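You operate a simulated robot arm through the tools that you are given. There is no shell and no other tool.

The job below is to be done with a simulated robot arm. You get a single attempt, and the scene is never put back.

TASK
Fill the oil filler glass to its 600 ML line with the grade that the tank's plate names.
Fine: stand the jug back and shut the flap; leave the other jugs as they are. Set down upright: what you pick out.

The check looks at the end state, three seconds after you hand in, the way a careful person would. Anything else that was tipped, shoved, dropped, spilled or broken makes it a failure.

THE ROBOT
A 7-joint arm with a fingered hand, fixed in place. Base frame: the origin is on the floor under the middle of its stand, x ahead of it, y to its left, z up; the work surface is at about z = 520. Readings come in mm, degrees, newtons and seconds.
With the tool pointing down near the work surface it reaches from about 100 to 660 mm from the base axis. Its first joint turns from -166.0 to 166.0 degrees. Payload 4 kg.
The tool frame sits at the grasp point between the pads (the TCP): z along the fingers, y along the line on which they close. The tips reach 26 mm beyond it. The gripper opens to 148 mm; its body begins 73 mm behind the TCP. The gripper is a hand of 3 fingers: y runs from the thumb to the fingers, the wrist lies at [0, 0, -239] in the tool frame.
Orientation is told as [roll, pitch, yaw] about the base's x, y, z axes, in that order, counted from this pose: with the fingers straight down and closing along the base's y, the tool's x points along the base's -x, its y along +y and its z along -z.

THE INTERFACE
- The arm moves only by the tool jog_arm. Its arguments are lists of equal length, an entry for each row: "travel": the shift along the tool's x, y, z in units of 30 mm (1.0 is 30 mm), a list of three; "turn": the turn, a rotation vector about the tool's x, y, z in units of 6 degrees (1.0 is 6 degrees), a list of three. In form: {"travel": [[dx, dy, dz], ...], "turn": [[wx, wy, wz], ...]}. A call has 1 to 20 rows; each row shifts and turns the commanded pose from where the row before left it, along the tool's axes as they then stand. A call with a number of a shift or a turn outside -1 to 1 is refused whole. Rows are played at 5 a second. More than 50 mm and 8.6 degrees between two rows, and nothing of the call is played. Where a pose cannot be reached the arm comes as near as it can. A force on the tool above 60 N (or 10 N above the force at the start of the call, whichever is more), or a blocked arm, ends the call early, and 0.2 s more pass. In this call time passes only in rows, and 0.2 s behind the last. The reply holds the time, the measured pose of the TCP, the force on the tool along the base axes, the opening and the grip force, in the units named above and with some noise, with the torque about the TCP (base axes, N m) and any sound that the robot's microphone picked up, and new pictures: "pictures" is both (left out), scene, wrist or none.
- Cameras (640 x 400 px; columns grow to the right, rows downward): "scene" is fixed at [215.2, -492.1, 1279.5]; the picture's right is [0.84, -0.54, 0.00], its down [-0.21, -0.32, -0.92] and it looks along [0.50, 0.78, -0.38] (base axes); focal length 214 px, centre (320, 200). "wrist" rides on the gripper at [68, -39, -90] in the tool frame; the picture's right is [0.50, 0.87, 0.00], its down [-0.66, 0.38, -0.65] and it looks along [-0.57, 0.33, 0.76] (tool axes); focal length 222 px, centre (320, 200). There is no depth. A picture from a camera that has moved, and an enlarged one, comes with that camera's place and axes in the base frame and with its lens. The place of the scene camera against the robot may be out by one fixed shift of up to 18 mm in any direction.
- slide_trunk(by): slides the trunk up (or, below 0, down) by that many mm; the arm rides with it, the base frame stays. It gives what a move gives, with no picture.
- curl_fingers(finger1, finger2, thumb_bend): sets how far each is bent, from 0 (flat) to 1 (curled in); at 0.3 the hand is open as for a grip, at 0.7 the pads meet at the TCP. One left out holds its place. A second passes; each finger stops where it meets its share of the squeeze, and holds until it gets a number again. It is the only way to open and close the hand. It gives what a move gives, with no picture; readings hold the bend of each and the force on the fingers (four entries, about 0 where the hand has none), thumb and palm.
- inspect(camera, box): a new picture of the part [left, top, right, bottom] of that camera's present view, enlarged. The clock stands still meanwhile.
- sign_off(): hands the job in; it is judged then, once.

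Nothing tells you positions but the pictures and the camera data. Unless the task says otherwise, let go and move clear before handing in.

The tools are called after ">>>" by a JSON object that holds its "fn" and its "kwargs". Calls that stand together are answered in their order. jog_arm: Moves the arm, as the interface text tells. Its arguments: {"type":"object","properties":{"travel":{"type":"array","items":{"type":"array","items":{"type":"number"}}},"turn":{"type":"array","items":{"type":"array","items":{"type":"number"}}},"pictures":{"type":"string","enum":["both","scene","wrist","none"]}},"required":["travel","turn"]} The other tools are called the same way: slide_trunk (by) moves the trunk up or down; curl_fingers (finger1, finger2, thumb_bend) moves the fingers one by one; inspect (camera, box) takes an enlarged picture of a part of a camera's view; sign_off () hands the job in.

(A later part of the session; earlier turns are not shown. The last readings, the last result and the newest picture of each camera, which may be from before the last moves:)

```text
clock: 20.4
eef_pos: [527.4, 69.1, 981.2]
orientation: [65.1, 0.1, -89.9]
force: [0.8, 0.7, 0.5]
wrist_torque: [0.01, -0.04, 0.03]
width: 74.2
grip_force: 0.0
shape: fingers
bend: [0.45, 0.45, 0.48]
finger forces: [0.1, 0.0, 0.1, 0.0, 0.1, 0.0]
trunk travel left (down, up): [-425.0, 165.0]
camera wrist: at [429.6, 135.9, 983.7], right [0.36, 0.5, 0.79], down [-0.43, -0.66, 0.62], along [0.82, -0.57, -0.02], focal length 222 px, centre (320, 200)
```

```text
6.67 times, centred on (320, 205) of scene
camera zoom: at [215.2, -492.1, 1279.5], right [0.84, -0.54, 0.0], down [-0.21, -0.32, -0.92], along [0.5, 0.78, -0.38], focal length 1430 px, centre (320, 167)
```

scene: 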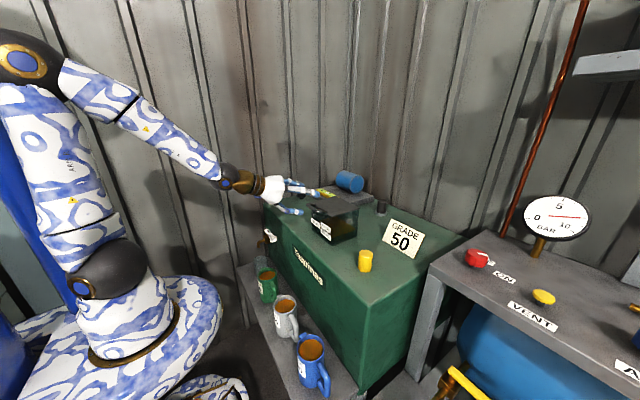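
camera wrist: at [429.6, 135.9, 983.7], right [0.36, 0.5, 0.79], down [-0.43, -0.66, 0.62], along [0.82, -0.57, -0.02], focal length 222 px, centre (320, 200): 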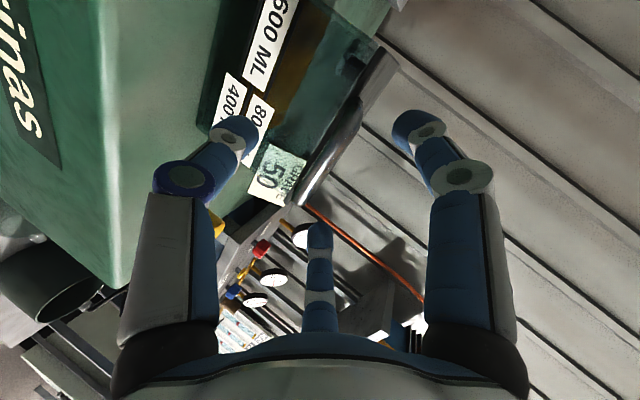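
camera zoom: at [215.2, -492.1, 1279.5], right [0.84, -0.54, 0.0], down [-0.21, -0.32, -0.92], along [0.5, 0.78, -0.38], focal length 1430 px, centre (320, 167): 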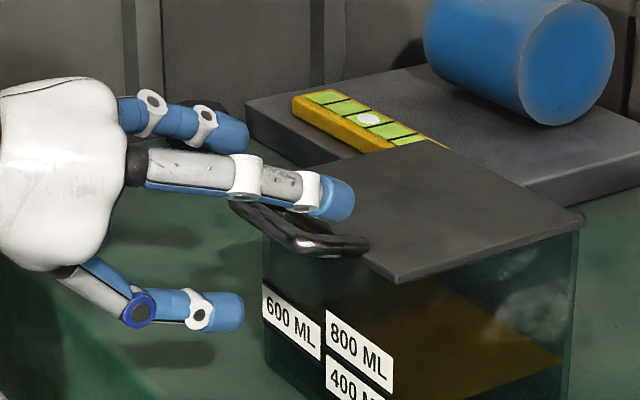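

>>> {"fn": "jog_arm", "kwargs": {"travel": [[0, 0, 0.42], [0, 0, 0.42]], "turn": [[0, 0, 0], [0, 0, 0]], "pictures": "wrist"}}

>>> {"fn": "inspect", "kwargs": {"camera": "wrist", "box": [170, 60, 470, 260]}}

>>> {"fn": "inspect", "kwargs": {"camera": "scene", "box": [285, 175, 355, 235]}}

```text
clock: 21.0
eef_pos: [549.7, 68.6, 969.4]
orientation: [65.1, 0.1, -89.9]
force: [-0.1, -0.7, -0.5]
wrist_torque: [0.02, 0.0, -0.01]
width: 74.4
grip_force: 0.1
shape: fingers
bend: [0.45, 0.45, 0.48]
finger forces: [0.0, 0.0, 0.1, 0.0, 0.0, 0.0]
trunk travel left (down, up): [-425.0, 165.0]
camera wrist: at [452.0, 136.5, 972.5], right [0.36, 0.5, 0.79], down [-0.43, -0.66, 0.62], along [0.82, -0.57, -0.02], focal length 222 px, centre (320, 200)
```

wrist: 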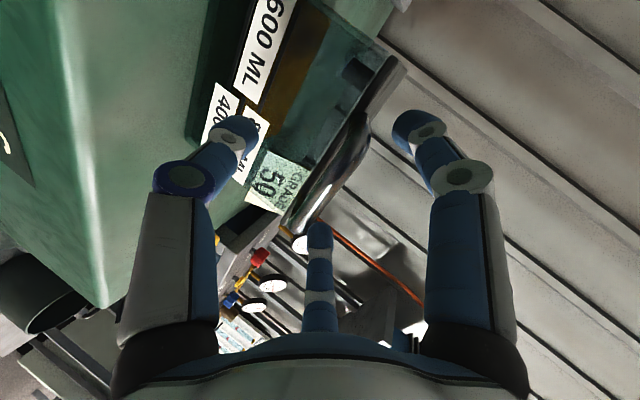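

```text
2.00 times, centred on (320, 160) of wrist
camera zoom: at [452.0, 136.5, 972.5], right [0.36, 0.5, 0.79], down [-0.43, -0.66, 0.62], along [0.82, -0.57, -0.02], focal length 444 px, centre (320, 280)
```

zoom: 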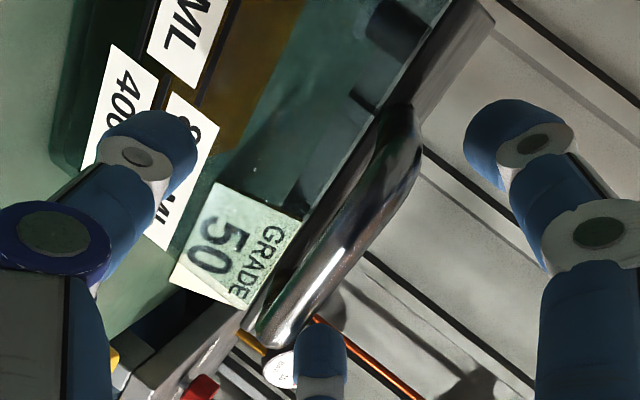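

```text
6.67 times, centred on (320, 205) of scene
camera zoom: at [215.2, -492.1, 1279.5], right [0.84, -0.54, 0.0], down [-0.21, -0.32, -0.92], along [0.5, 0.78, -0.38], focal length 1430 px, centre (320, 167)
```

zoom: 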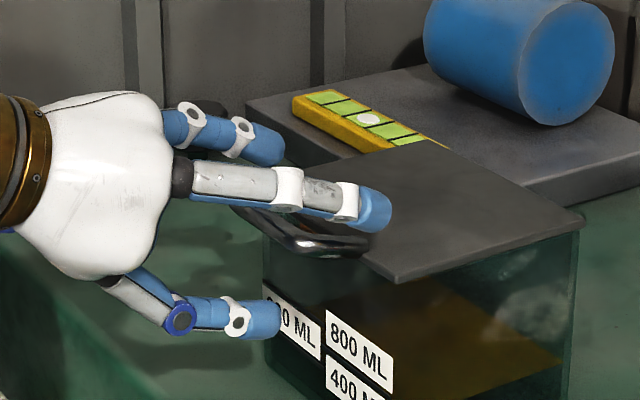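

The bar is now inside the grip. I'll close gently on it.

>>> {"fn": "curl_fingers", "kwargs": {"finger1": 0.53, "finger2": 0.53, "thumb_bend": 0.6}}

>>> {"fn": "inspect", "kwargs": {"camera": "wrist", "box": [170, 60, 470, 260]}}

>>> {"fn": "inspect", "kwargs": {"camera": "scene", "box": [285, 175, 355, 235]}}

```text
clock: 22.0
eef_pos: [549.6, 70.4, 969.2]
orientation: [65.1, 0.2, -89.8]
force: [0.1, -0.1, 0.2]
wrist_torque: [0.02, 0.03, 0.0]
width: 41.7
grip_force: 0.1
shape: fingers
bend: [0.53, 0.53, 0.6]
finger forces: [0.0, 0.0, 0.1, 0.1, 0.0, 0.0]
trunk travel left (down, up): [-425.0, 165.0]
```

```text
2.00 times, centred on (320, 160) of wrist
camera zoom: at [451.8, 136.7, 972.7], right [0.36, 0.5, 0.79], down [-0.43, -0.66, 0.62], along [0.82, -0.57, -0.02], focal length 444 px, centre (320, 280)
```

zoom: 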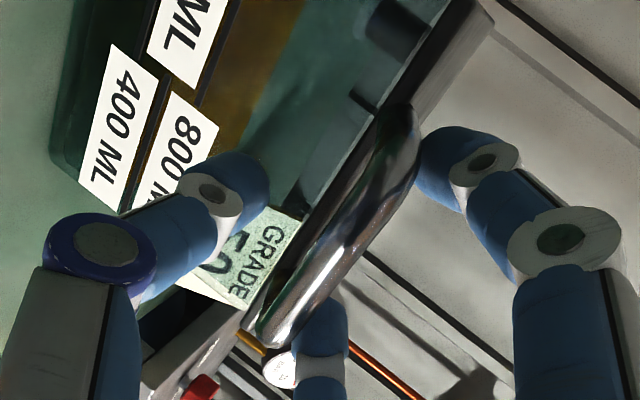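

```text
6.67 times, centred on (320, 205) of scene
camera zoom: at [215.2, -492.1, 1279.5], right [0.84, -0.54, 0.0], down [-0.21, -0.32, -0.92], along [0.5, 0.78, -0.38], focal length 1430 px, centre (320, 167)
```

zoom: 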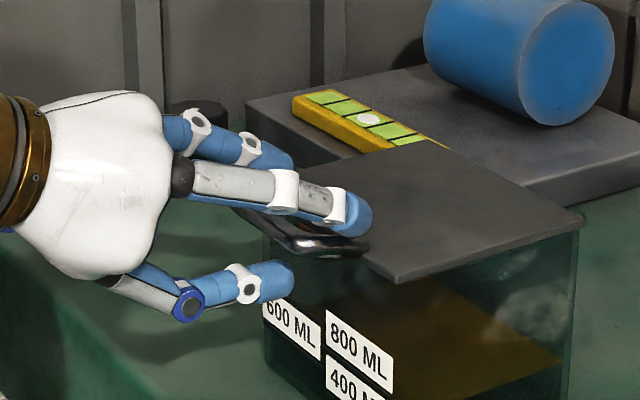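

>>> {"fn": "curl_fingers", "kwargs": {"finger1": 0.58, "finger2": 0.58, "thumb_bend": 0.7}}

>>> {"fn": "inspect", "kwargs": {"camera": "scene", "box": [285, 175, 355, 235]}}

>>> {"fn": "inspect", "kwargs": {"camera": "wrist", "box": [170, 60, 470, 260]}}

```text
clock: 23.0
eef_pos: [550.4, 69.4, 969.9]
orientation: [65.1, 0.1, -89.9]
force: [0.9, 0.1, 0.4]
wrist_torque: [0.0, 0.01, 0.01]
width: 22.1
grip_force: 0.0
shape: fingers
bend: [0.57, 0.57, 0.7]
finger forces: [0.1, 0.1, 0.0, 0.0, 0.1, 0.1]
trunk travel left (down, up): [-425.0, 165.0]
```

```text
6.67 times, centred on (320, 205) of scene
camera zoom: at [215.2, -492.1, 1279.5], right [0.84, -0.54, 0.0], down [-0.21, -0.32, -0.92], along [0.5, 0.78, -0.38], focal length 1430 px, centre (320, 167)
```

zoom: 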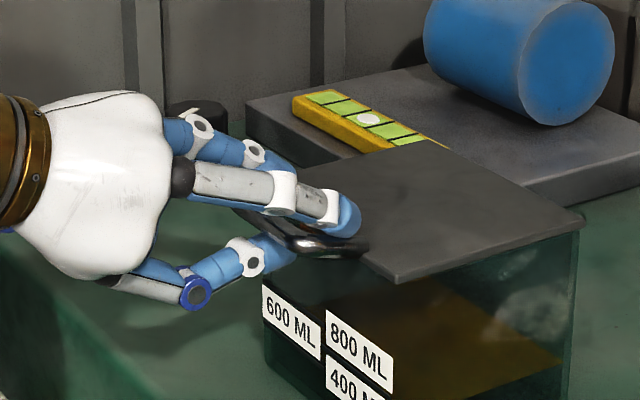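

```text
2.00 times, centred on (320, 160) of wrist
camera zoom: at [451.8, 136.7, 972.6], right [0.36, 0.5, 0.79], down [-0.43, -0.66, 0.62], along [0.82, -0.57, -0.02], focal length 444 px, centre (320, 280)
```

zoom: 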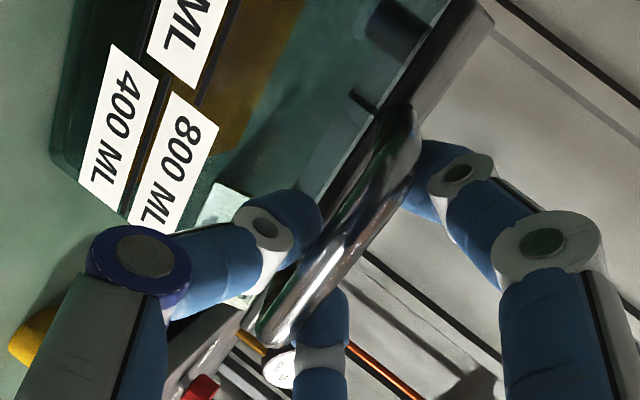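

The fingers rest over the bar and the thumb is under it. I'll lift the flap gently along its hinge arc, about 20° first.

>>> {"fn": "jog_arm", "kwargs": {"travel": [[0, 0.4, -0.123], [0, 0.396, -0.136], [0, 0.414, -0.081], [0, 0.411, -0.096]], "turn": [[0.333, 0, 0], [0.333, 0, 0], [0.333, 0, 0], [0.333, 0, 0]], "pictures": "wrist"}}

>>> {"fn": "inspect", "kwargs": {"camera": "scene", "box": [270, 165, 370, 245]}}

```text
clock: 24.0
eef_pos: [564.1, 68.4, 1020.5]
orientation: [57.0, 0.2, -89.9]
force: [-0.1, 0.2, -0.3]
wrist_torque: [-0.03, -0.01, -0.01]
width: 22.3
grip_force: 0.5
shape: fingers
bend: [0.57, 0.57, 0.7]
finger forces: [0.0, 0.1, 0.1, 0.0, 0.6, 0.0]
trunk travel left (down, up): [-425.0, 165.0]
camera wrist: at [465.3, 136.3, 1036.5], right [0.47, 0.5, 0.73], down [-0.34, -0.66, 0.67], along [0.81, -0.56, -0.14], focal length 222 px, centre (320, 200)
```

wrist: 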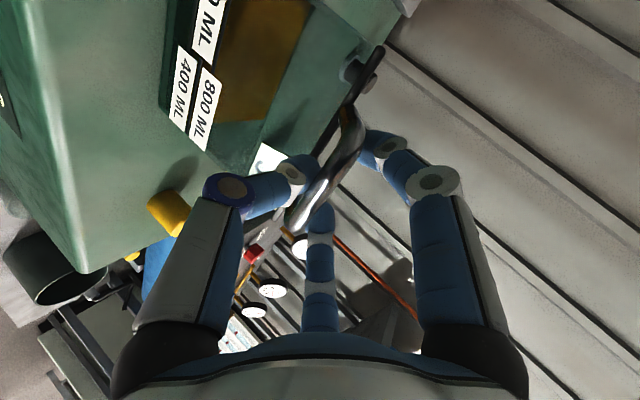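

```text
5.00 times, centred on (320, 205) of scene
camera zoom: at [215.2, -492.1, 1279.5], right [0.84, -0.54, 0.0], down [-0.21, -0.32, -0.92], along [0.5, 0.78, -0.38], focal length 1072 px, centre (320, 175)
```

zoom: 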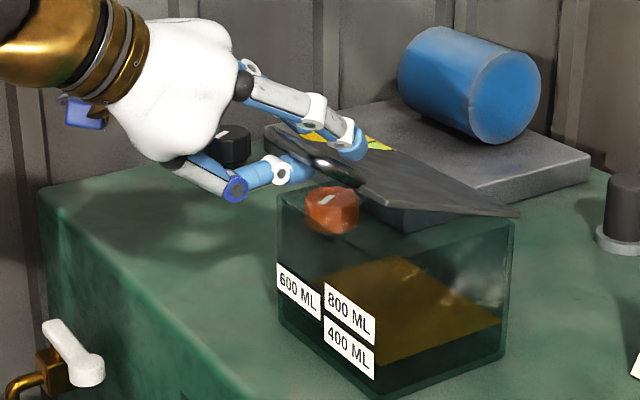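

The flap is opening smoothly with almost no force. I'll continue along the arc to about 60°.

>>> {"fn": "jog_arm", "kwargs": {"travel": [[0, 0.42, -0.036], [0, 0.418, -0.051], [0, 0.422, 0.006], [0, 0.422, -0.009], [0, 0.416, 0.049], [0, 0.417, 0.035], [0, 0.41, 0.09], [0, 0.413, 0.075]], "turn": [[0.333, 0, 0], [0.333, 0, 0], [0.333, 0, 0], [0.333, 0, 0], [0.333, 0, 0], [0.333, 0, 0], [0.333, 0, 0], [0.333, 0, 0]], "pictures": "wrist"}}

>>> {"fn": "inspect", "kwargs": {"camera": "scene", "box": [270, 150, 390, 245]}}

```text
clock: 25.8
eef_pos: [624.6, 65.5, 1082.6]
orientation: [41.1, 0.2, -89.9]
force: [-0.7, 0.2, -1.0]
wrist_torque: [-0.03, 0.02, 0.03]
width: 22.2
grip_force: 0.3
shape: fingers
bend: [0.57, 0.57, 0.7]
finger forces: [0.0, 0.0, 0.0, 0.0, 0.7, 0.0]
out of reach, approached as far as the arm can: row 1, 2
trunk travel left (down, up): [-425.0, 165.0]
camera wrist: at [535.2, 132.6, 1125.4], right [0.65, 0.5, 0.57], down [-0.14, -0.66, 0.74], along [0.74, -0.56, -0.36], focal length 222 px, centre (320, 200)
```

wrist: 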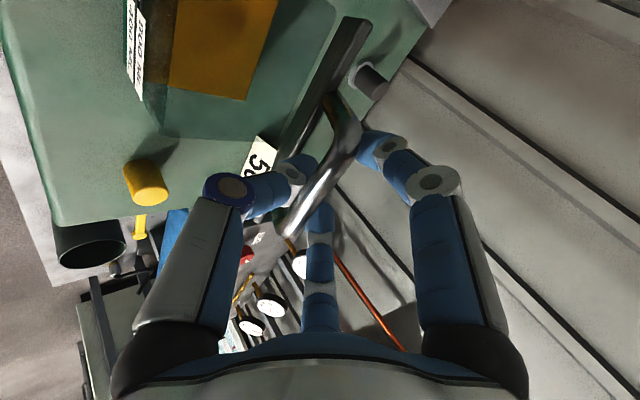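

```text
4.21 times, centred on (330, 198) of scene
camera zoom: at [215.2, -492.1, 1279.5], right [0.84, -0.54, 0.0], down [-0.21, -0.32, -0.92], along [0.5, 0.78, -0.38], focal length 903 px, centre (278, 210)
```

zoom: 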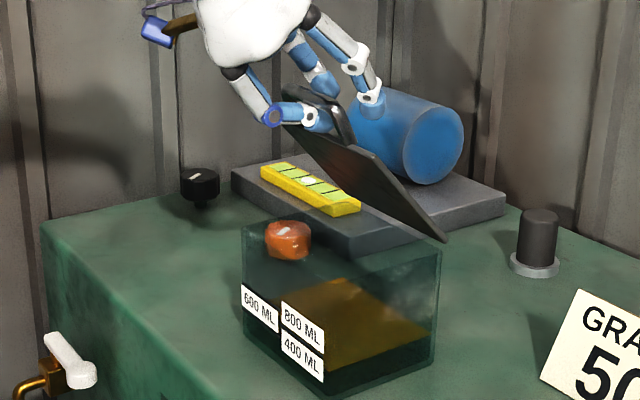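

>>> {"fn": "jog_arm", "kwargs": {"travel": [[0, 0.386, 0.13], [0, 0.386, 0.13], [0, 0.356, 0.197], [0, 0.356, 0.197]], "turn": [[0, 0, 0], [0, 0, 0], [0, 0, 0], [0, 0, 0]], "pictures": "wrist"}}

>>> {"fn": "inspect", "kwargs": {"camera": "scene", "box": [270, 150, 390, 245]}}

```text
clock: 26.8
eef_pos: [670.4, 65.0, 1097.4]
orientation: [41.1, 0.0, -89.9]
force: [0.3, 0.7, -1.0]
wrist_torque: [-0.02, -0.04, 0.01]
width: 22.2
grip_force: 0.3
shape: fingers
bend: [0.57, 0.57, 0.7]
finger forces: [0.0, 0.0, 0.0, 0.0, 0.7, 0.0]
trunk travel left (down, up): [-425.0, 165.0]
camera wrist: at [581.1, 132.8, 1140.3], right [0.65, 0.5, 0.57], down [-0.14, -0.66, 0.74], along [0.74, -0.56, -0.36], focal length 222 px, centre (320, 200)
```

wrist: 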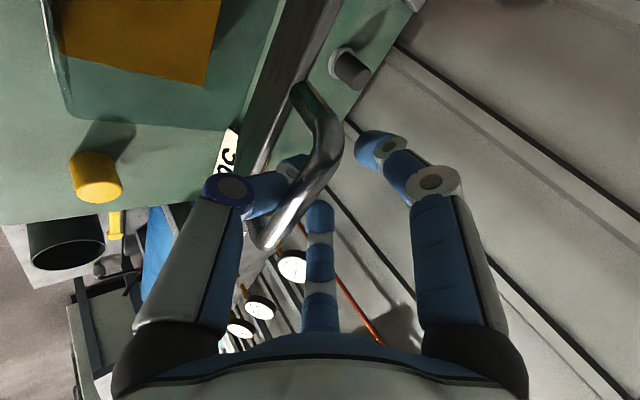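

```text
4.21 times, centred on (330, 198) of scene
camera zoom: at [215.2, -492.1, 1279.5], right [0.84, -0.54, 0.0], down [-0.21, -0.32, -0.92], along [0.5, 0.78, -0.38], focal length 903 px, centre (278, 210)
```

zoom: 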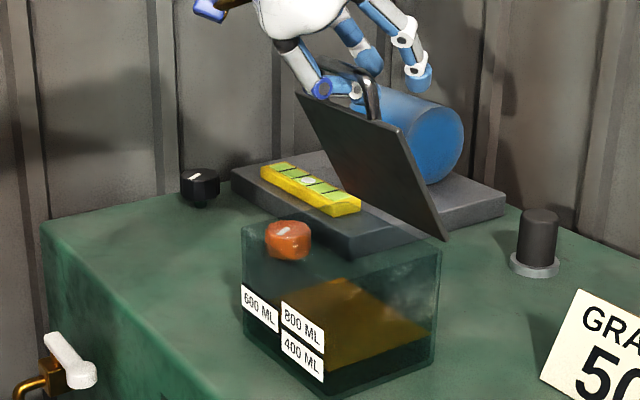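

>>> {"fn": "jog_arm", "kwargs": {"travel": [[0, 0.317, 0.255], [0, 0.317, 0.255], [0, 0.268, 0.306]], "turn": [[0, 0, 0], [0, 0, 0], [0, 0, 0]], "pictures": "wrist"}}

>>> {"fn": "inspect", "kwargs": {"camera": "scene", "box": [270, 150, 390, 245]}}

```text
clock: 27.6
eef_pos: [707.2, 67.3, 1097.9]
orientation: [41.1, 0.3, -89.8]
force: [-0.1, 0.7, 0.0]
wrist_torque: [-0.03, -0.01, 0.0]
width: 21.8
grip_force: 0.0
shape: fingers
bend: [0.57, 0.57, 0.7]
finger forces: [0.0, 0.0, 0.0, 0.0, 0.2, 0.1]
trunk travel left (down, up): [-425.0, 165.0]
camera wrist: at [618.0, 133.7, 1139.8], right [0.65, 0.5, 0.57], down [-0.14, -0.66, 0.74], along [0.74, -0.56, -0.36], focal length 222 px, centre (320, 200)
```

wrist: 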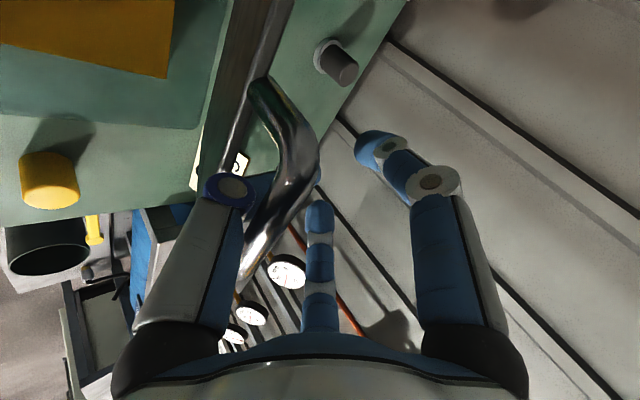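

```text
4.21 times, centred on (330, 198) of scene
camera zoom: at [215.2, -492.1, 1279.5], right [0.84, -0.54, 0.0], down [-0.21, -0.32, -0.92], along [0.5, 0.78, -0.38], focal length 903 px, centre (278, 210)
```

zoom: 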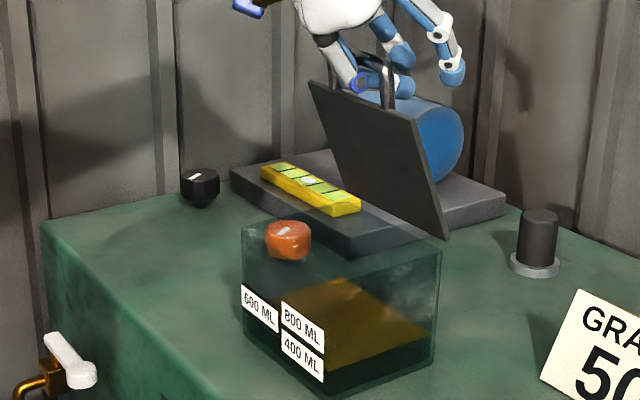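

>>> {"fn": "jog_arm", "kwargs": {"travel": [[0, 0.268, 0.306], [0, 0.24, 0.35]], "turn": [[0, 0, 0], [0, 0, 0]], "pictures": "wrist"}}

>>> {"fn": "inspect", "kwargs": {"camera": "scene", "box": [270, 140, 390, 245]}}

```text
clock: 28.2
eef_pos: [729.7, 65.4, 1093.9]
orientation: [41.5, 0.2, -89.9]
force: [-3.2, 0.3, 13.5]
wrist_torque: [-0.01, 0.75, 0.02]
width: 20.9
grip_force: 7.7
shape: fingers
bend: [0.57, 0.57, 0.7]
finger forces: [0.1, 0.0, 0.1, 0.0, 14.8, 0.0]
trunk travel left (down, up): [-425.0, 165.0]
camera wrist: at [640.2, 133.7, 1137.5], right [0.65, 0.5, 0.57], down [-0.15, -0.66, 0.74], along [0.75, -0.56, -0.35], focal length 222 px, centre (320, 200)
```

wrist: 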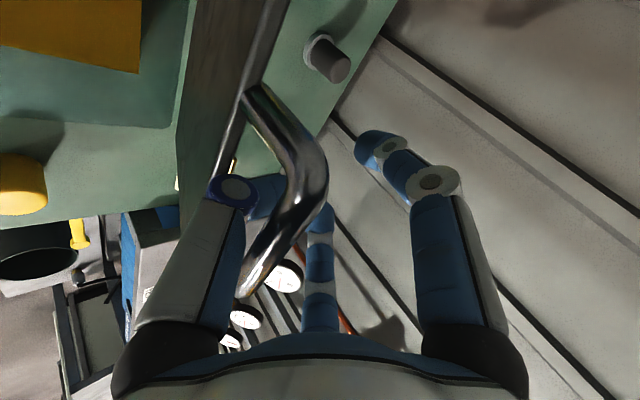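

```text
3.81 times, centred on (330, 192) of scene
camera zoom: at [215.2, -492.1, 1279.5], right [0.84, -0.54, 0.0], down [-0.21, -0.32, -0.92], along [0.5, 0.78, -0.38], focal length 817 px, centre (282, 229)
```

zoom: 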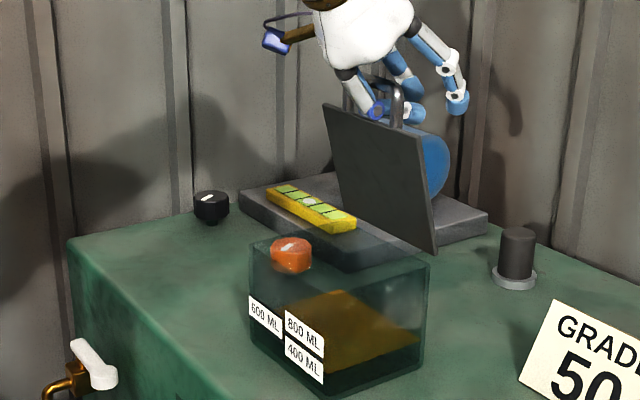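

The thumb now presses on the flap's edge (z force 13 N). I'll raise slightly and keep pushing the bar back.

>>> {"fn": "jog_arm", "kwargs": {"travel": [[0, 0.2, -0.22], [0, 0.3, 0.1], [0, 0.3, 0.1]], "turn": [[0, 0, 0], [0, 0, 0], [0, 0, 0]], "pictures": "wrist"}}

>>> {"fn": "inspect", "kwargs": {"camera": "scene", "box": [270, 140, 390, 245]}}

```text
clock: 29.0
eef_pos: [749.2, 66.5, 1108.5]
orientation: [41.2, 0.1, -90.0]
force: [0.4, 0.8, -0.5]
wrist_torque: [-0.04, -0.07, 0.0]
width: 22.2
grip_force: 0.9
shape: fingers
bend: [0.57, 0.57, 0.7]
finger forces: [0.0, 0.0, 0.0, 0.1, 1.0, 0.0]
trunk travel left (down, up): [-425.0, 165.0]
camera wrist: at [660.3, 132.9, 1151.7], right [0.65, 0.5, 0.57], down [-0.14, -0.66, 0.74], along [0.74, -0.56, -0.36], focal length 222 px, centre (320, 200)
```

wrist: 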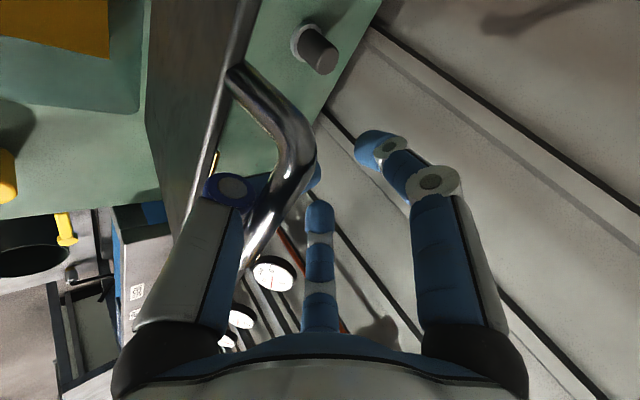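

```text
3.81 times, centred on (330, 192) of scene
camera zoom: at [215.2, -492.1, 1279.5], right [0.84, -0.54, 0.0], down [-0.21, -0.32, -0.92], along [0.5, 0.78, -0.38], focal length 817 px, centre (282, 229)
```

zoom: 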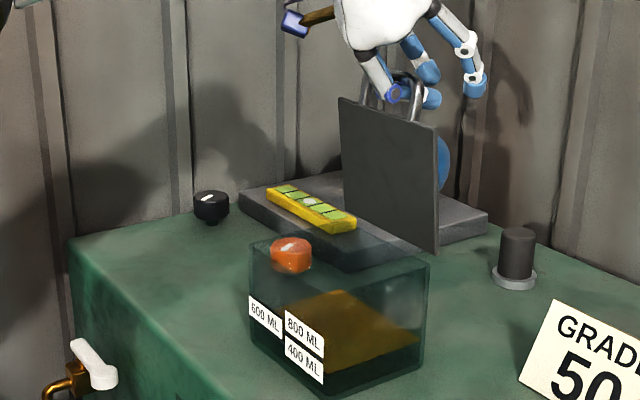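

>>> {"fn": "jog_arm", "kwargs": {"travel": [[0, 0.28, 0.2], [0, 0.28, 0.2]], "turn": [[0, 0, 0], [0, 0, 0]], "pictures": "wrist"}}

>>> {"fn": "inspect", "kwargs": {"camera": "scene", "box": [270, 140, 390, 245]}}

```text
clock: 29.6
eef_pos: [769.6, 65.9, 1109.9]
orientation: [41.0, 0.1, -89.9]
force: [-0.1, -0.2, -3.8]
wrist_torque: [0.03, -0.19, 0.03]
width: 22.6
grip_force: 1.9
shape: fingers
bend: [0.57, 0.57, 0.7]
finger forces: [0.0, 0.0, 0.1, 0.0, 3.9, 0.0]
trunk travel left (down, up): [-425.0, 165.0]
camera wrist: at [680.2, 133.1, 1152.8], right [0.65, 0.5, 0.57], down [-0.14, -0.66, 0.74], along [0.74, -0.56, -0.36], focal length 222 px, centre (320, 200)
```

wrist: 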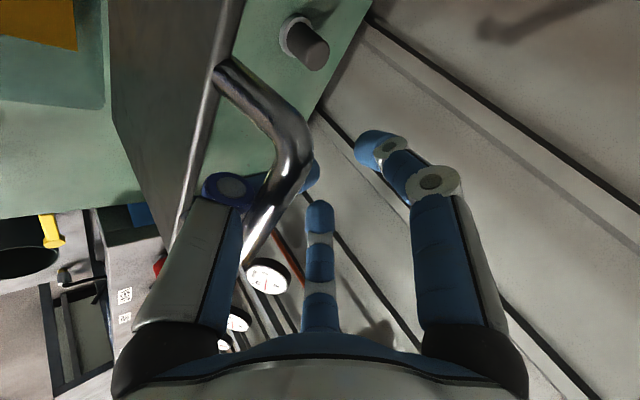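

```text
3.81 times, centred on (330, 192) of scene
camera zoom: at [215.2, -492.1, 1279.5], right [0.84, -0.54, 0.0], down [-0.21, -0.32, -0.92], along [0.5, 0.78, -0.38], focal length 817 px, centre (282, 229)
```

zoom: 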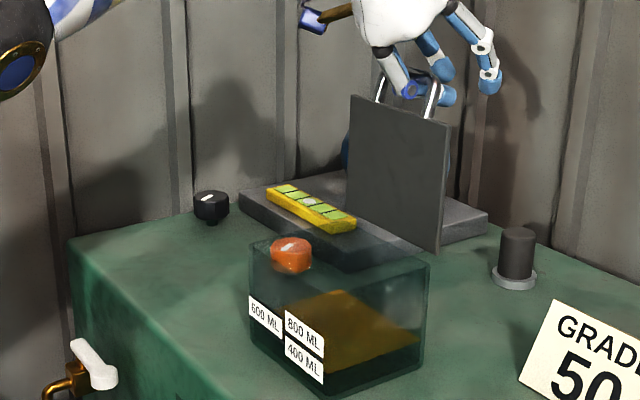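

>>> {"fn": "jog_arm", "kwargs": {"travel": [[0, 0.2, 0.29], [0, 0.2, 0.29]], "turn": [[0, 0, 0], [0, 0, 0]], "pictures": "wrist"}}

>>> {"fn": "inspect", "kwargs": {"camera": "scene", "box": [270, 140, 390, 245]}}

```text
clock: 30.2
eef_pos: [789.5, 66.6, 1105.3]
orientation: [41.1, 0.1, -89.9]
force: [0.9, -0.6, -1.8]
wrist_torque: [-0.01, -0.07, 0.04]
width: 22.5
grip_force: 0.8
shape: fingers
bend: [0.57, 0.57, 0.7]
finger forces: [0.1, 0.0, 0.0, 0.0, 1.9, 0.0]
trunk travel left (down, up): [-425.0, 165.0]
camera wrist: at [701.0, 133.4, 1148.6], right [0.65, 0.5, 0.57], down [-0.14, -0.66, 0.74], along [0.74, -0.56, -0.36], focal length 222 px, centre (320, 200)
```

wrist: 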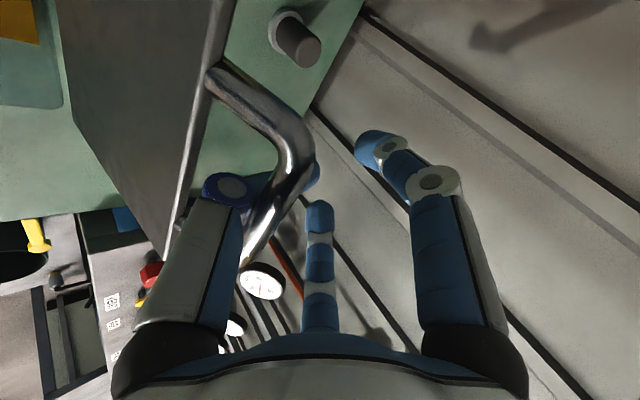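

```text
3.81 times, centred on (330, 192) of scene
camera zoom: at [215.2, -492.1, 1279.5], right [0.84, -0.54, 0.0], down [-0.21, -0.32, -0.92], along [0.5, 0.78, -0.38], focal length 817 px, centre (282, 229)
```

zoom: 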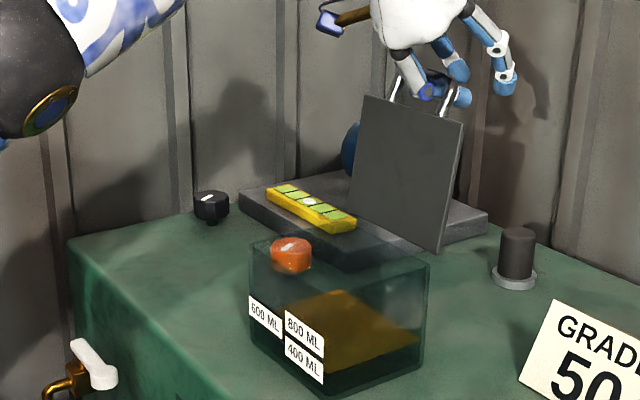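

>>> {"fn": "jog_arm", "kwargs": {"travel": [[0, 0.13, 0.24]], "turn": [[0, 0, 0]], "pictures": "none"}}

>>> {"fn": "inspect", "kwargs": {"camera": "scene", "box": [270, 140, 390, 245]}}

```text
clock: 30.6
eef_pos: [796.9, 66.5, 1104.0]
orientation: [41.1, 0.2, -89.9]
force: [-6.0, -0.4, -1.5]
wrist_torque: [0.03, -0.05, 0.04]
width: 22.9
grip_force: 3.1
shape: fingers
bend: [0.57, 0.57, 0.7]
finger forces: [0.0, 0.0, 0.1, 0.1, 5.6, 0.0]
trunk travel left (down, up): [-425.0, 165.0]
```

```text
3.81 times, centred on (330, 192) of scene
camera zoom: at [215.2, -492.1, 1279.5], right [0.84, -0.54, 0.0], down [-0.21, -0.32, -0.92], along [0.5, 0.78, -0.38], focal length 817 px, centre (282, 229)
```

zoom: 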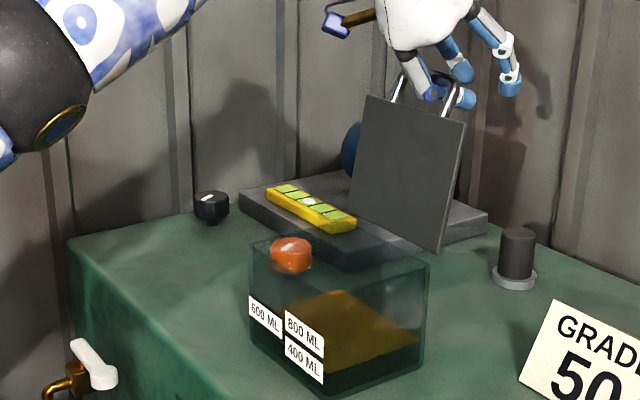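

The flap has met its stop past vertical (x force -6 N). Now I'll open the upper fingers and slide the thumb out of the loop straight back.

>>> {"fn": "curl_fingers", "kwargs": {"finger1": 0.15, "finger2": 0.15}}

>>> {"fn": "inspect", "kwargs": {"camera": "scene", "box": [300, 100, 400, 215]}}

>>> {"fn": "inspect", "kwargs": {"camera": "wrist", "box": [120, 30, 440, 260]}}

```text
clock: 31.6
eef_pos: [796.8, 66.9, 1104.5]
orientation: [41.1, 0.1, -89.9]
force: [-6.7, 0.3, -1.5]
wrist_torque: [-0.01, -0.07, 0.0]
width: 89.5
grip_force: 3.3
shape: fingers
bend: [0.15, 0.15, 0.7]
finger forces: [0.0, 0.0, 0.0, 0.1, 6.6, 0.0]
trunk travel left (down, up): [-425.0, 165.0]
```

```text
3.48 times, centred on (350, 158) of scene
camera zoom: at [215.2, -492.1, 1279.5], right [0.84, -0.54, 0.0], down [-0.21, -0.32, -0.92], along [0.5, 0.78, -0.38], focal length 746 px, centre (216, 348)
```

zoom: 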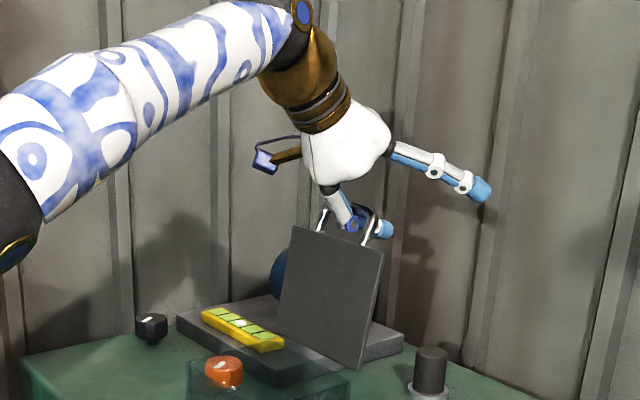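

```text
1.74 times, centred on (280, 145) of wrist
camera zoom: at [708.4, 133.6, 1146.5], right [0.65, 0.5, 0.57], down [-0.14, -0.66, 0.74], along [0.74, -0.56, -0.36], focal length 386 px, centre (390, 296)
```

zoom: 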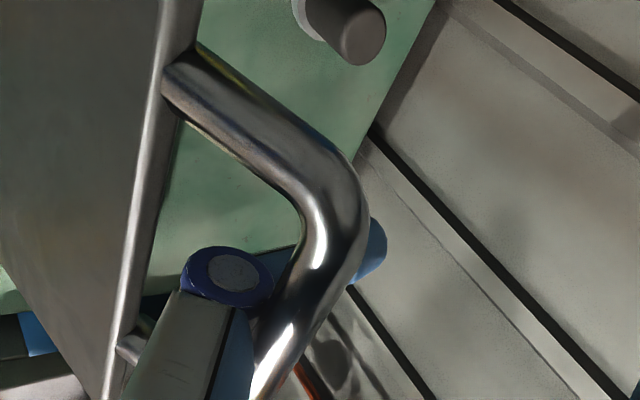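

>>> {"fn": "jog_arm", "kwargs": {"travel": [[0, -0.4, -0.45], [0, -0.4, -0.45]], "turn": [[0, 0, 0], [0, 0, 0]], "pictures": "wrist"}}

>>> {"fn": "inspect", "kwargs": {"camera": "scene", "box": [300, 120, 400, 235]}}

```text
clock: 32.2
eef_pos: [762.1, 64.8, 1107.3]
orientation: [41.1, 0.1, -89.9]
force: [-0.8, -0.1, -0.7]
wrist_torque: [-0.01, -0.04, 0.0]
width: 88.5
grip_force: 0.0
shape: fingers
bend: [0.15, 0.15, 0.7]
finger forces: [0.0, 0.0, 0.0, 0.0, 0.0, 0.0]
trunk travel left (down, up): [-425.0, 165.0]
camera wrist: at [673.0, 132.0, 1150.3], right [0.65, 0.5, 0.57], down [-0.14, -0.66, 0.74], along [0.74, -0.56, -0.36], focal length 222 px, centre (320, 200)
```

wrist: 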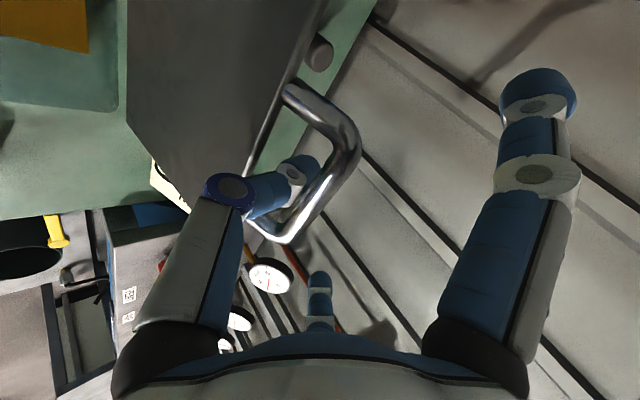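

```text
3.48 times, centred on (350, 178) of scene
camera zoom: at [215.2, -492.1, 1279.5], right [0.84, -0.54, 0.0], down [-0.21, -0.32, -0.92], along [0.5, 0.78, -0.38], focal length 746 px, centre (216, 278)
```

zoom: 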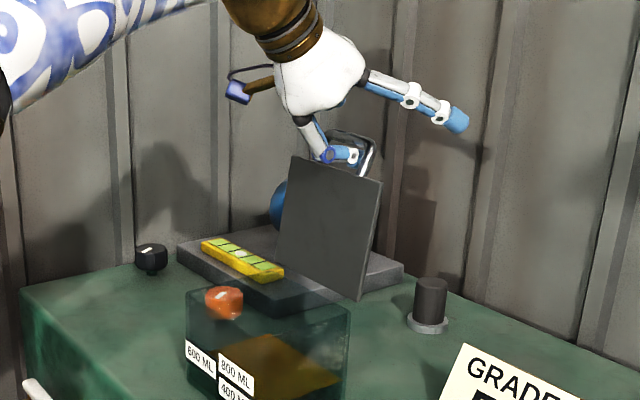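

The flap stays open by itself. I'll continue withdrawing.

>>> {"fn": "jog_arm", "kwargs": {"travel": [[0, -0.55, -0.6], [0, -0.55, -0.6], [0, -0.4, -0.6]], "turn": [[0, 0, 0], [0, 0, 0], [0, 0, 0]], "pictures": "both"}}

>>> {"fn": "inspect", "kwargs": {"camera": "scene", "box": [300, 120, 400, 235]}}

```text
clock: 33.0
eef_pos: [691.9, 64.6, 1118.0]
orientation: [41.1, 0.0, -89.9]
force: [-0.3, 0.6, -0.9]
wrist_torque: [0.0, 0.01, 0.03]
width: 88.7
grip_force: 0.1
shape: fingers
bend: [0.15, 0.15, 0.7]
finger forces: [0.0, 0.0, 0.0, 0.0, 0.0, 0.1]
trunk travel left (down, up): [-425.0, 165.0]
camera wrist: at [602.5, 131.9, 1160.8], right [0.65, 0.5, 0.57], down [-0.14, -0.66, 0.74], along [0.74, -0.56, -0.36], focal length 222 px, centre (320, 200)
```

scene: 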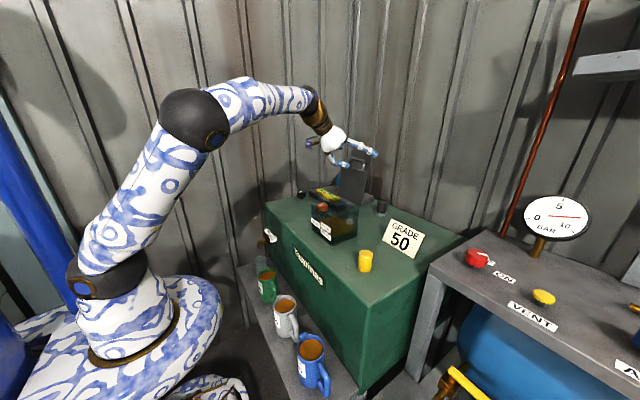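
wrist: 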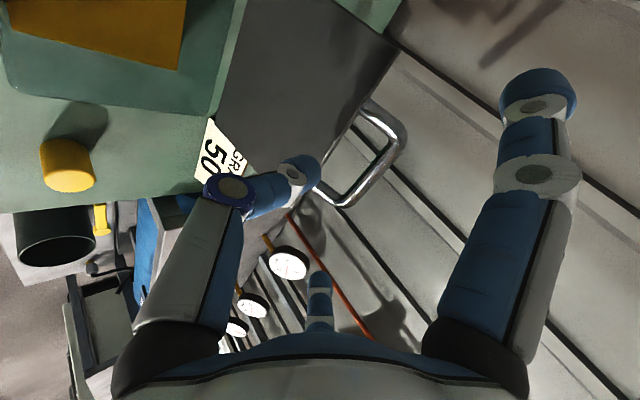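

```text
3.48 times, centred on (350, 178) of scene
camera zoom: at [215.2, -492.1, 1279.5], right [0.84, -0.54, 0.0], down [-0.21, -0.32, -0.92], along [0.5, 0.78, -0.38], focal length 746 px, centre (216, 278)
```

zoom: 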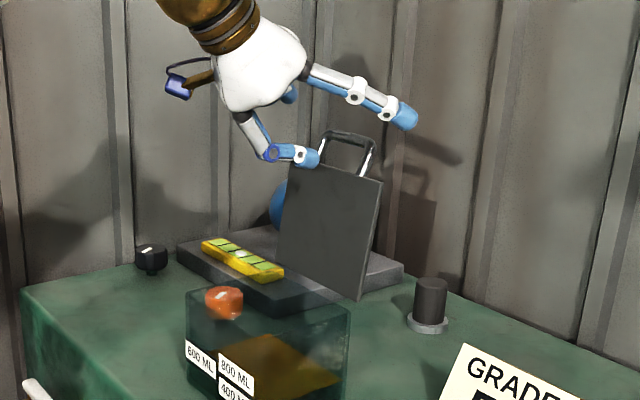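

The flap stands open on its own and the hand is clear. Next I'll back away and turn the hand straight down for a top grasp of the green jug.

>>> {"fn": "jog_arm", "kwargs": {"travel": [[0.167, -0.589, -0.715], [0.167, -0.659, -0.651], [0.167, -0.722, -0.58], [0.167, -0.777, -0.504], [0.167, -0.824, -0.422], [0.167, -0.863, -0.335], [0.167, -0.893, -0.246]], "turn": [[0.976, 0, 0], [0.976, 0, 0], [0.976, 0, 0], [0.976, 0, 0], [0.976, 0, 0], [0.976, 0, 0], [0.976, 0, 0]]}}

>>> {"fn": "curl_fingers", "kwargs": {"finger1": 0.38, "finger2": 0.38, "thumb_bend": 0.38}}

```text
clock: 34.6
eef_pos: [499.7, 99.3, 1149.3]
orientation: [0.0, 0.1, -89.8]
force: [0.5, 0.1, 1.0]
wrist_torque: [0.0, 0.0, -0.01]
width: 88.5
grip_force: 0.1
shape: fingers
bend: [0.15, 0.15, 0.7]
finger forces: [0.1, 0.1, 0.0, 0.0, 0.1, 0.0]
trunk travel left (down, up): [-425.0, 165.0]
camera wrist: at [459.8, 165.5, 1240.2], right [0.87, 0.5, 0.0], down [0.38, -0.66, 0.65], along [0.33, -0.56, -0.76], focal length 222 px, centre (320, 200)
```

scene: 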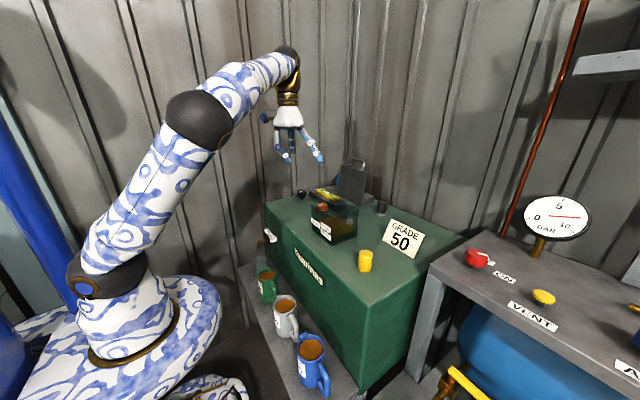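
wrist: 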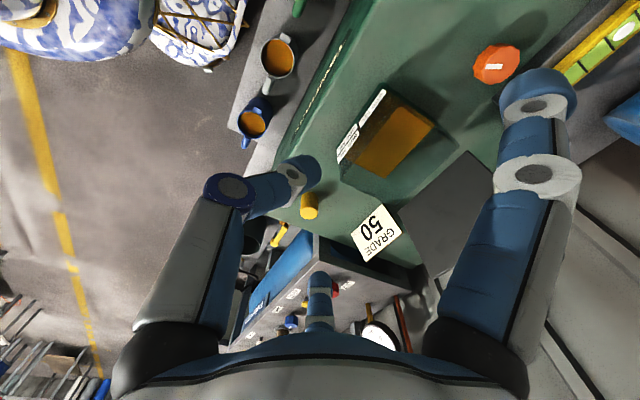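

```text
clock: 35.6
eef_pos: [500.9, 97.9, 1149.2]
orientation: [0.1, 0.1, -90.0]
force: [0.6, -0.7, -0.3]
wrist_torque: [-0.01, -0.02, 0.0]
width: 101.7
grip_force: 0.0
shape: fingers
bend: [0.38, 0.38, 0.38]
finger forces: [0.0, 0.1, 0.0, 0.0, 0.0, 0.0]
trunk travel left (down, up): [-425.0, 165.0]
```

>>> {"fn": "inspect", "kwargs": {"camera": "wrist", "box": [320, 70, 500, 190]}}

>>> {"fn": "inspect", "kwargs": {"camera": "scene", "box": [295, 185, 375, 255]}}

```text
3.33 times, centred on (410, 130) of wrist
camera zoom: at [460.2, 165.5, 1240.0], right [0.87, 0.5, 0.0], down [0.38, -0.66, 0.65], along [0.33, -0.56, -0.76], focal length 740 px, centre (20, 433)
```

zoom: 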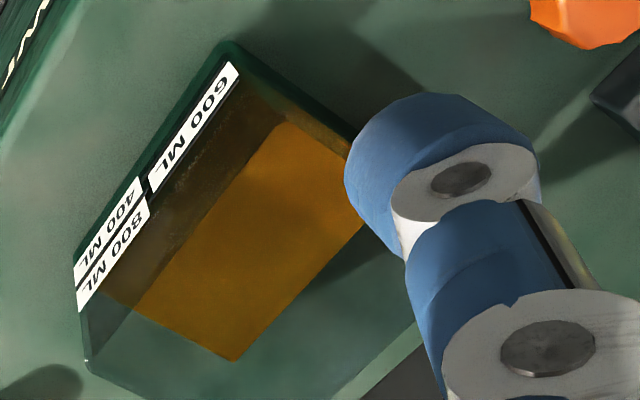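

```text
5.71 times, centred on (335, 220) of scene
camera zoom: at [215.2, -492.1, 1279.5], right [0.84, -0.54, 0.0], down [-0.21, -0.32, -0.92], along [0.5, 0.78, -0.38], focal length 1226 px, centre (234, 86)
```

zoom: 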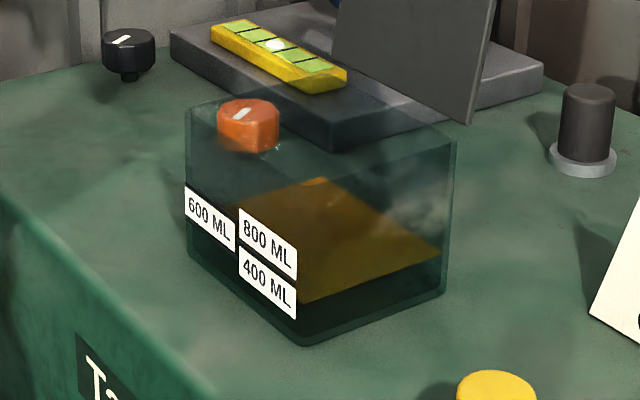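

From this view the glass opening spans about x 590–710, y 5–142 with its rim at z≈955. I'll set the finger opening and go over the green jug.

>>> {"fn": "curl_fingers", "kwargs": {"finger1": 0.36, "finger2": 0.36, "thumb_bend": 0.36}}

>>> {"fn": "jog_arm", "kwargs": {"travel": [[0.814, -0.587, 0], [0.814, -0.587, 0], [0.814, -0.587, 0], [0.814, -0.587, 0], [0.814, -0.587, 0], [0, 0, 0.97], [0, 0, 0.97], [0, 0, 0.97], [0, 0, 0.97], [0, 0, 0.97], [0, 0, 0.97], [0, 0, 0.97], [0, 0, 0.97], [0, 0, 0.97], [0, 0, 0.97], [0, 0, 0.97], [0, 0, 0.97]], "turn": [[0, 0, 0], [0, 0, 0], [0, 0, 0], [0, 0, 0], [0, 0, 0], [0, 0, 0], [0, 0, 0], [0, 0, 0], [0, 0, 0], [0, 0, 0], [0, 0, 0], [0, 0, 0], [0, 0, 0], [0, 0, 0], [0, 0, 0], [0, 0, 0], [0, 0, 0]]}}

>>> {"fn": "inspect", "kwargs": {"camera": "wrist", "box": [180, 20, 460, 200]}}

>>> {"fn": "inspect", "kwargs": {"camera": "scene", "box": [220, 200, 320, 330]}}

```text
clock: 36.6
eef_pos: [499.5, 99.1, 1148.9]
orientation: [0.1, 0.2, -89.9]
force: [0.5, 0.1, -0.4]
wrist_torque: [-0.03, -0.01, -0.01]
width: 107.5
grip_force: 0.2
shape: fingers
bend: [0.36, 0.36, 0.36]
finger forces: [0.1, 0.0, 0.0, 0.0, 0.0, 0.0]
trunk travel left (down, up): [-425.0, 165.0]
```

```text
clock: 40.2
eef_pos: [411.6, 223.2, 799.9]
orientation: [0.1, 0.1, -89.9]
force: [0.2, -0.8, 1.2]
wrist_torque: [0.02, -0.01, 0.01]
width: 107.7
grip_force: 0.0
shape: fingers
bend: [0.36, 0.36, 0.36]
finger forces: [0.0, 0.0, 0.0, 0.1, 0.0, 0.0]
trunk travel left (down, up): [-425.0, 165.0]
camera wrist: at [372.5, 290.4, 891.9], right [0.87, 0.5, 0.0], down [0.38, -0.66, 0.65], along [0.33, -0.56, -0.76], focal length 222 px, centre (320, 200)
```

scene: 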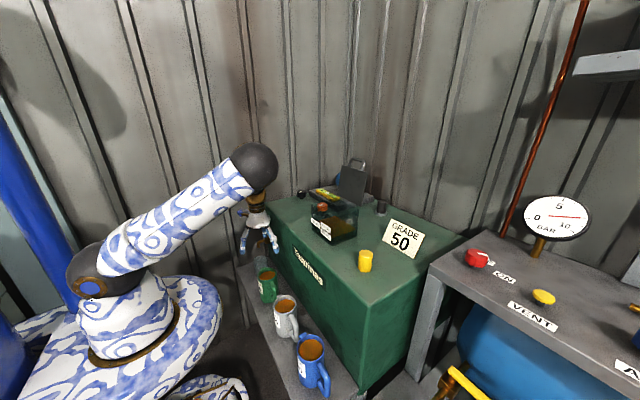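
wrist: 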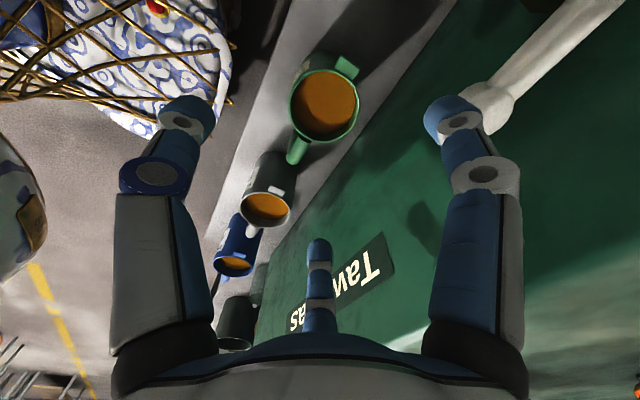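

```text
2.22 times, centred on (320, 110) of wrist
camera zoom: at [372.5, 290.4, 891.9], right [0.87, 0.5, 0.0], down [0.38, -0.66, 0.65], along [0.33, -0.56, -0.76], focal length 494 px, centre (320, 400)
```

zoom: 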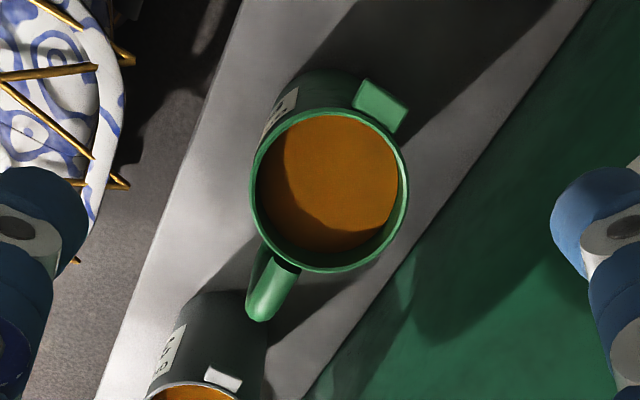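

```text
3.08 times, centred on (270, 265) of scene
camera zoom: at [215.2, -492.1, 1279.5], right [0.84, -0.54, 0.0], down [-0.21, -0.32, -0.92], along [0.5, 0.78, -0.38], focal length 660 px, centre (474, 0)
```

zoom: 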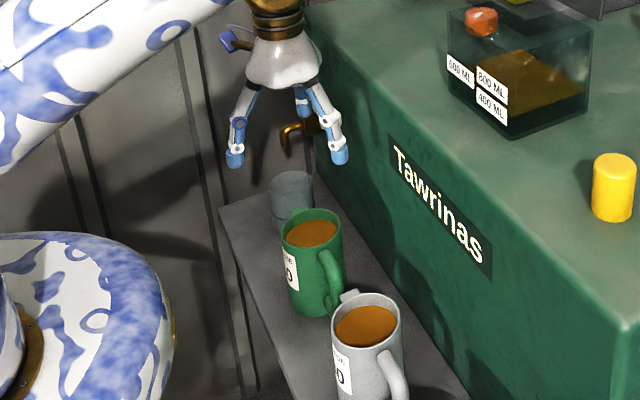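

The jug is centred at about (418, 223.5); its handle points to -y, its spout to +y, and the tap lever is clear by about 17 mm. I'll descend to just above the rim and check.

>>> {"fn": "jog_arm", "kwargs": {"travel": [[0, 0.213, 0.2], [0, 0, 0.8], [0, 0, 0.8], [0, 0, 0.8], [0, 0, 0.8], [0, 0, 0.8]], "turn": [[0, 0, 0], [0, 0, 0], [0, 0, 0], [0, 0, 0], [0, 0, 0], [0, 0, 0]], "pictures": "wrist"}}

>>> {"fn": "inspect", "kwargs": {"camera": "scene", "box": [235, 220, 315, 320]}}

>>> {"fn": "inspect", "kwargs": {"camera": "wrist", "box": [180, 0, 460, 200]}}

```text
clock: 41.6
eef_pos: [419.6, 224.0, 675.2]
orientation: [0.1, 0.1, -89.9]
force: [-0.1, 0.5, 0.1]
wrist_torque: [-0.01, 0.03, 0.01]
width: 107.8
grip_force: 0.1
shape: fingers
bend: [0.36, 0.36, 0.36]
finger forces: [0.0, 0.0, 0.0, 0.0, 0.1, 0.0]
trunk travel left (down, up): [-425.0, 165.0]
camera wrist: at [379.8, 291.8, 765.8], right [0.87, 0.5, 0.0], down [0.38, -0.66, 0.65], along [0.33, -0.56, -0.76], focal length 222 px, centre (320, 200)
```

wrist: 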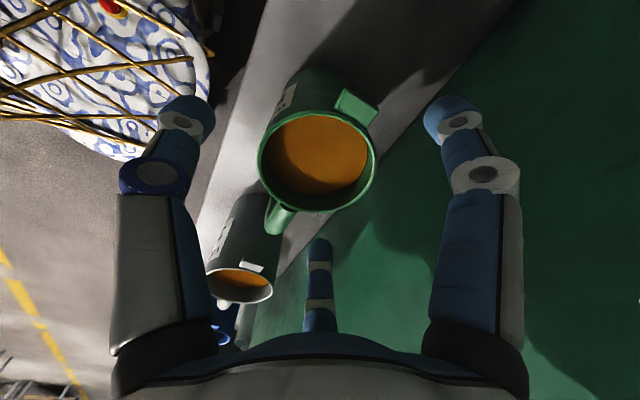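

```text
4.00 times, centred on (275, 270) of scene
camera zoom: at [215.2, -492.1, 1279.5], right [0.84, -0.54, 0.0], down [-0.21, -0.32, -0.92], along [0.5, 0.78, -0.38], focal length 858 px, centre (500, -80)
```

zoom: 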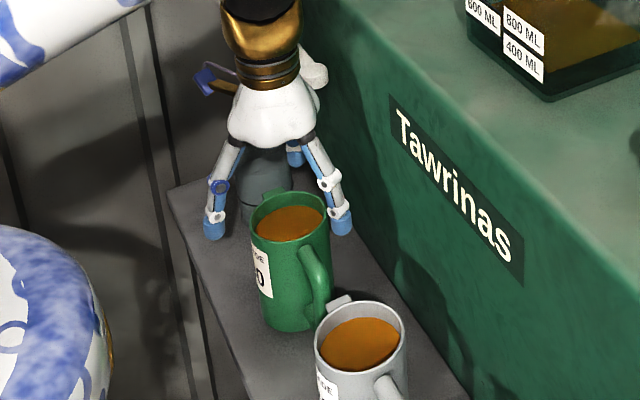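

```text
2.00 times, centred on (320, 100) of wrist
camera zoom: at [379.8, 291.8, 765.8], right [0.87, 0.5, 0.0], down [0.38, -0.66, 0.65], along [0.33, -0.56, -0.76], focal length 444 px, centre (320, 400)
```

zoom: 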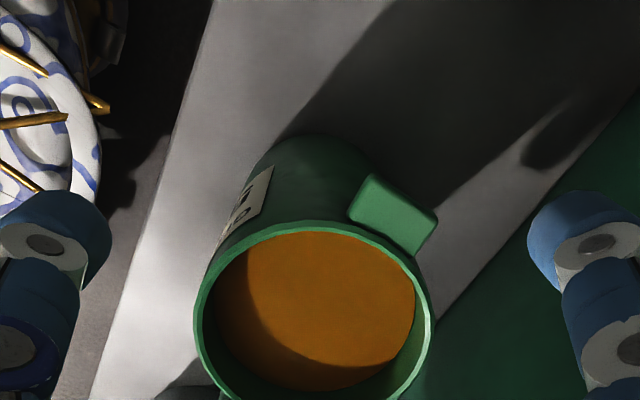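

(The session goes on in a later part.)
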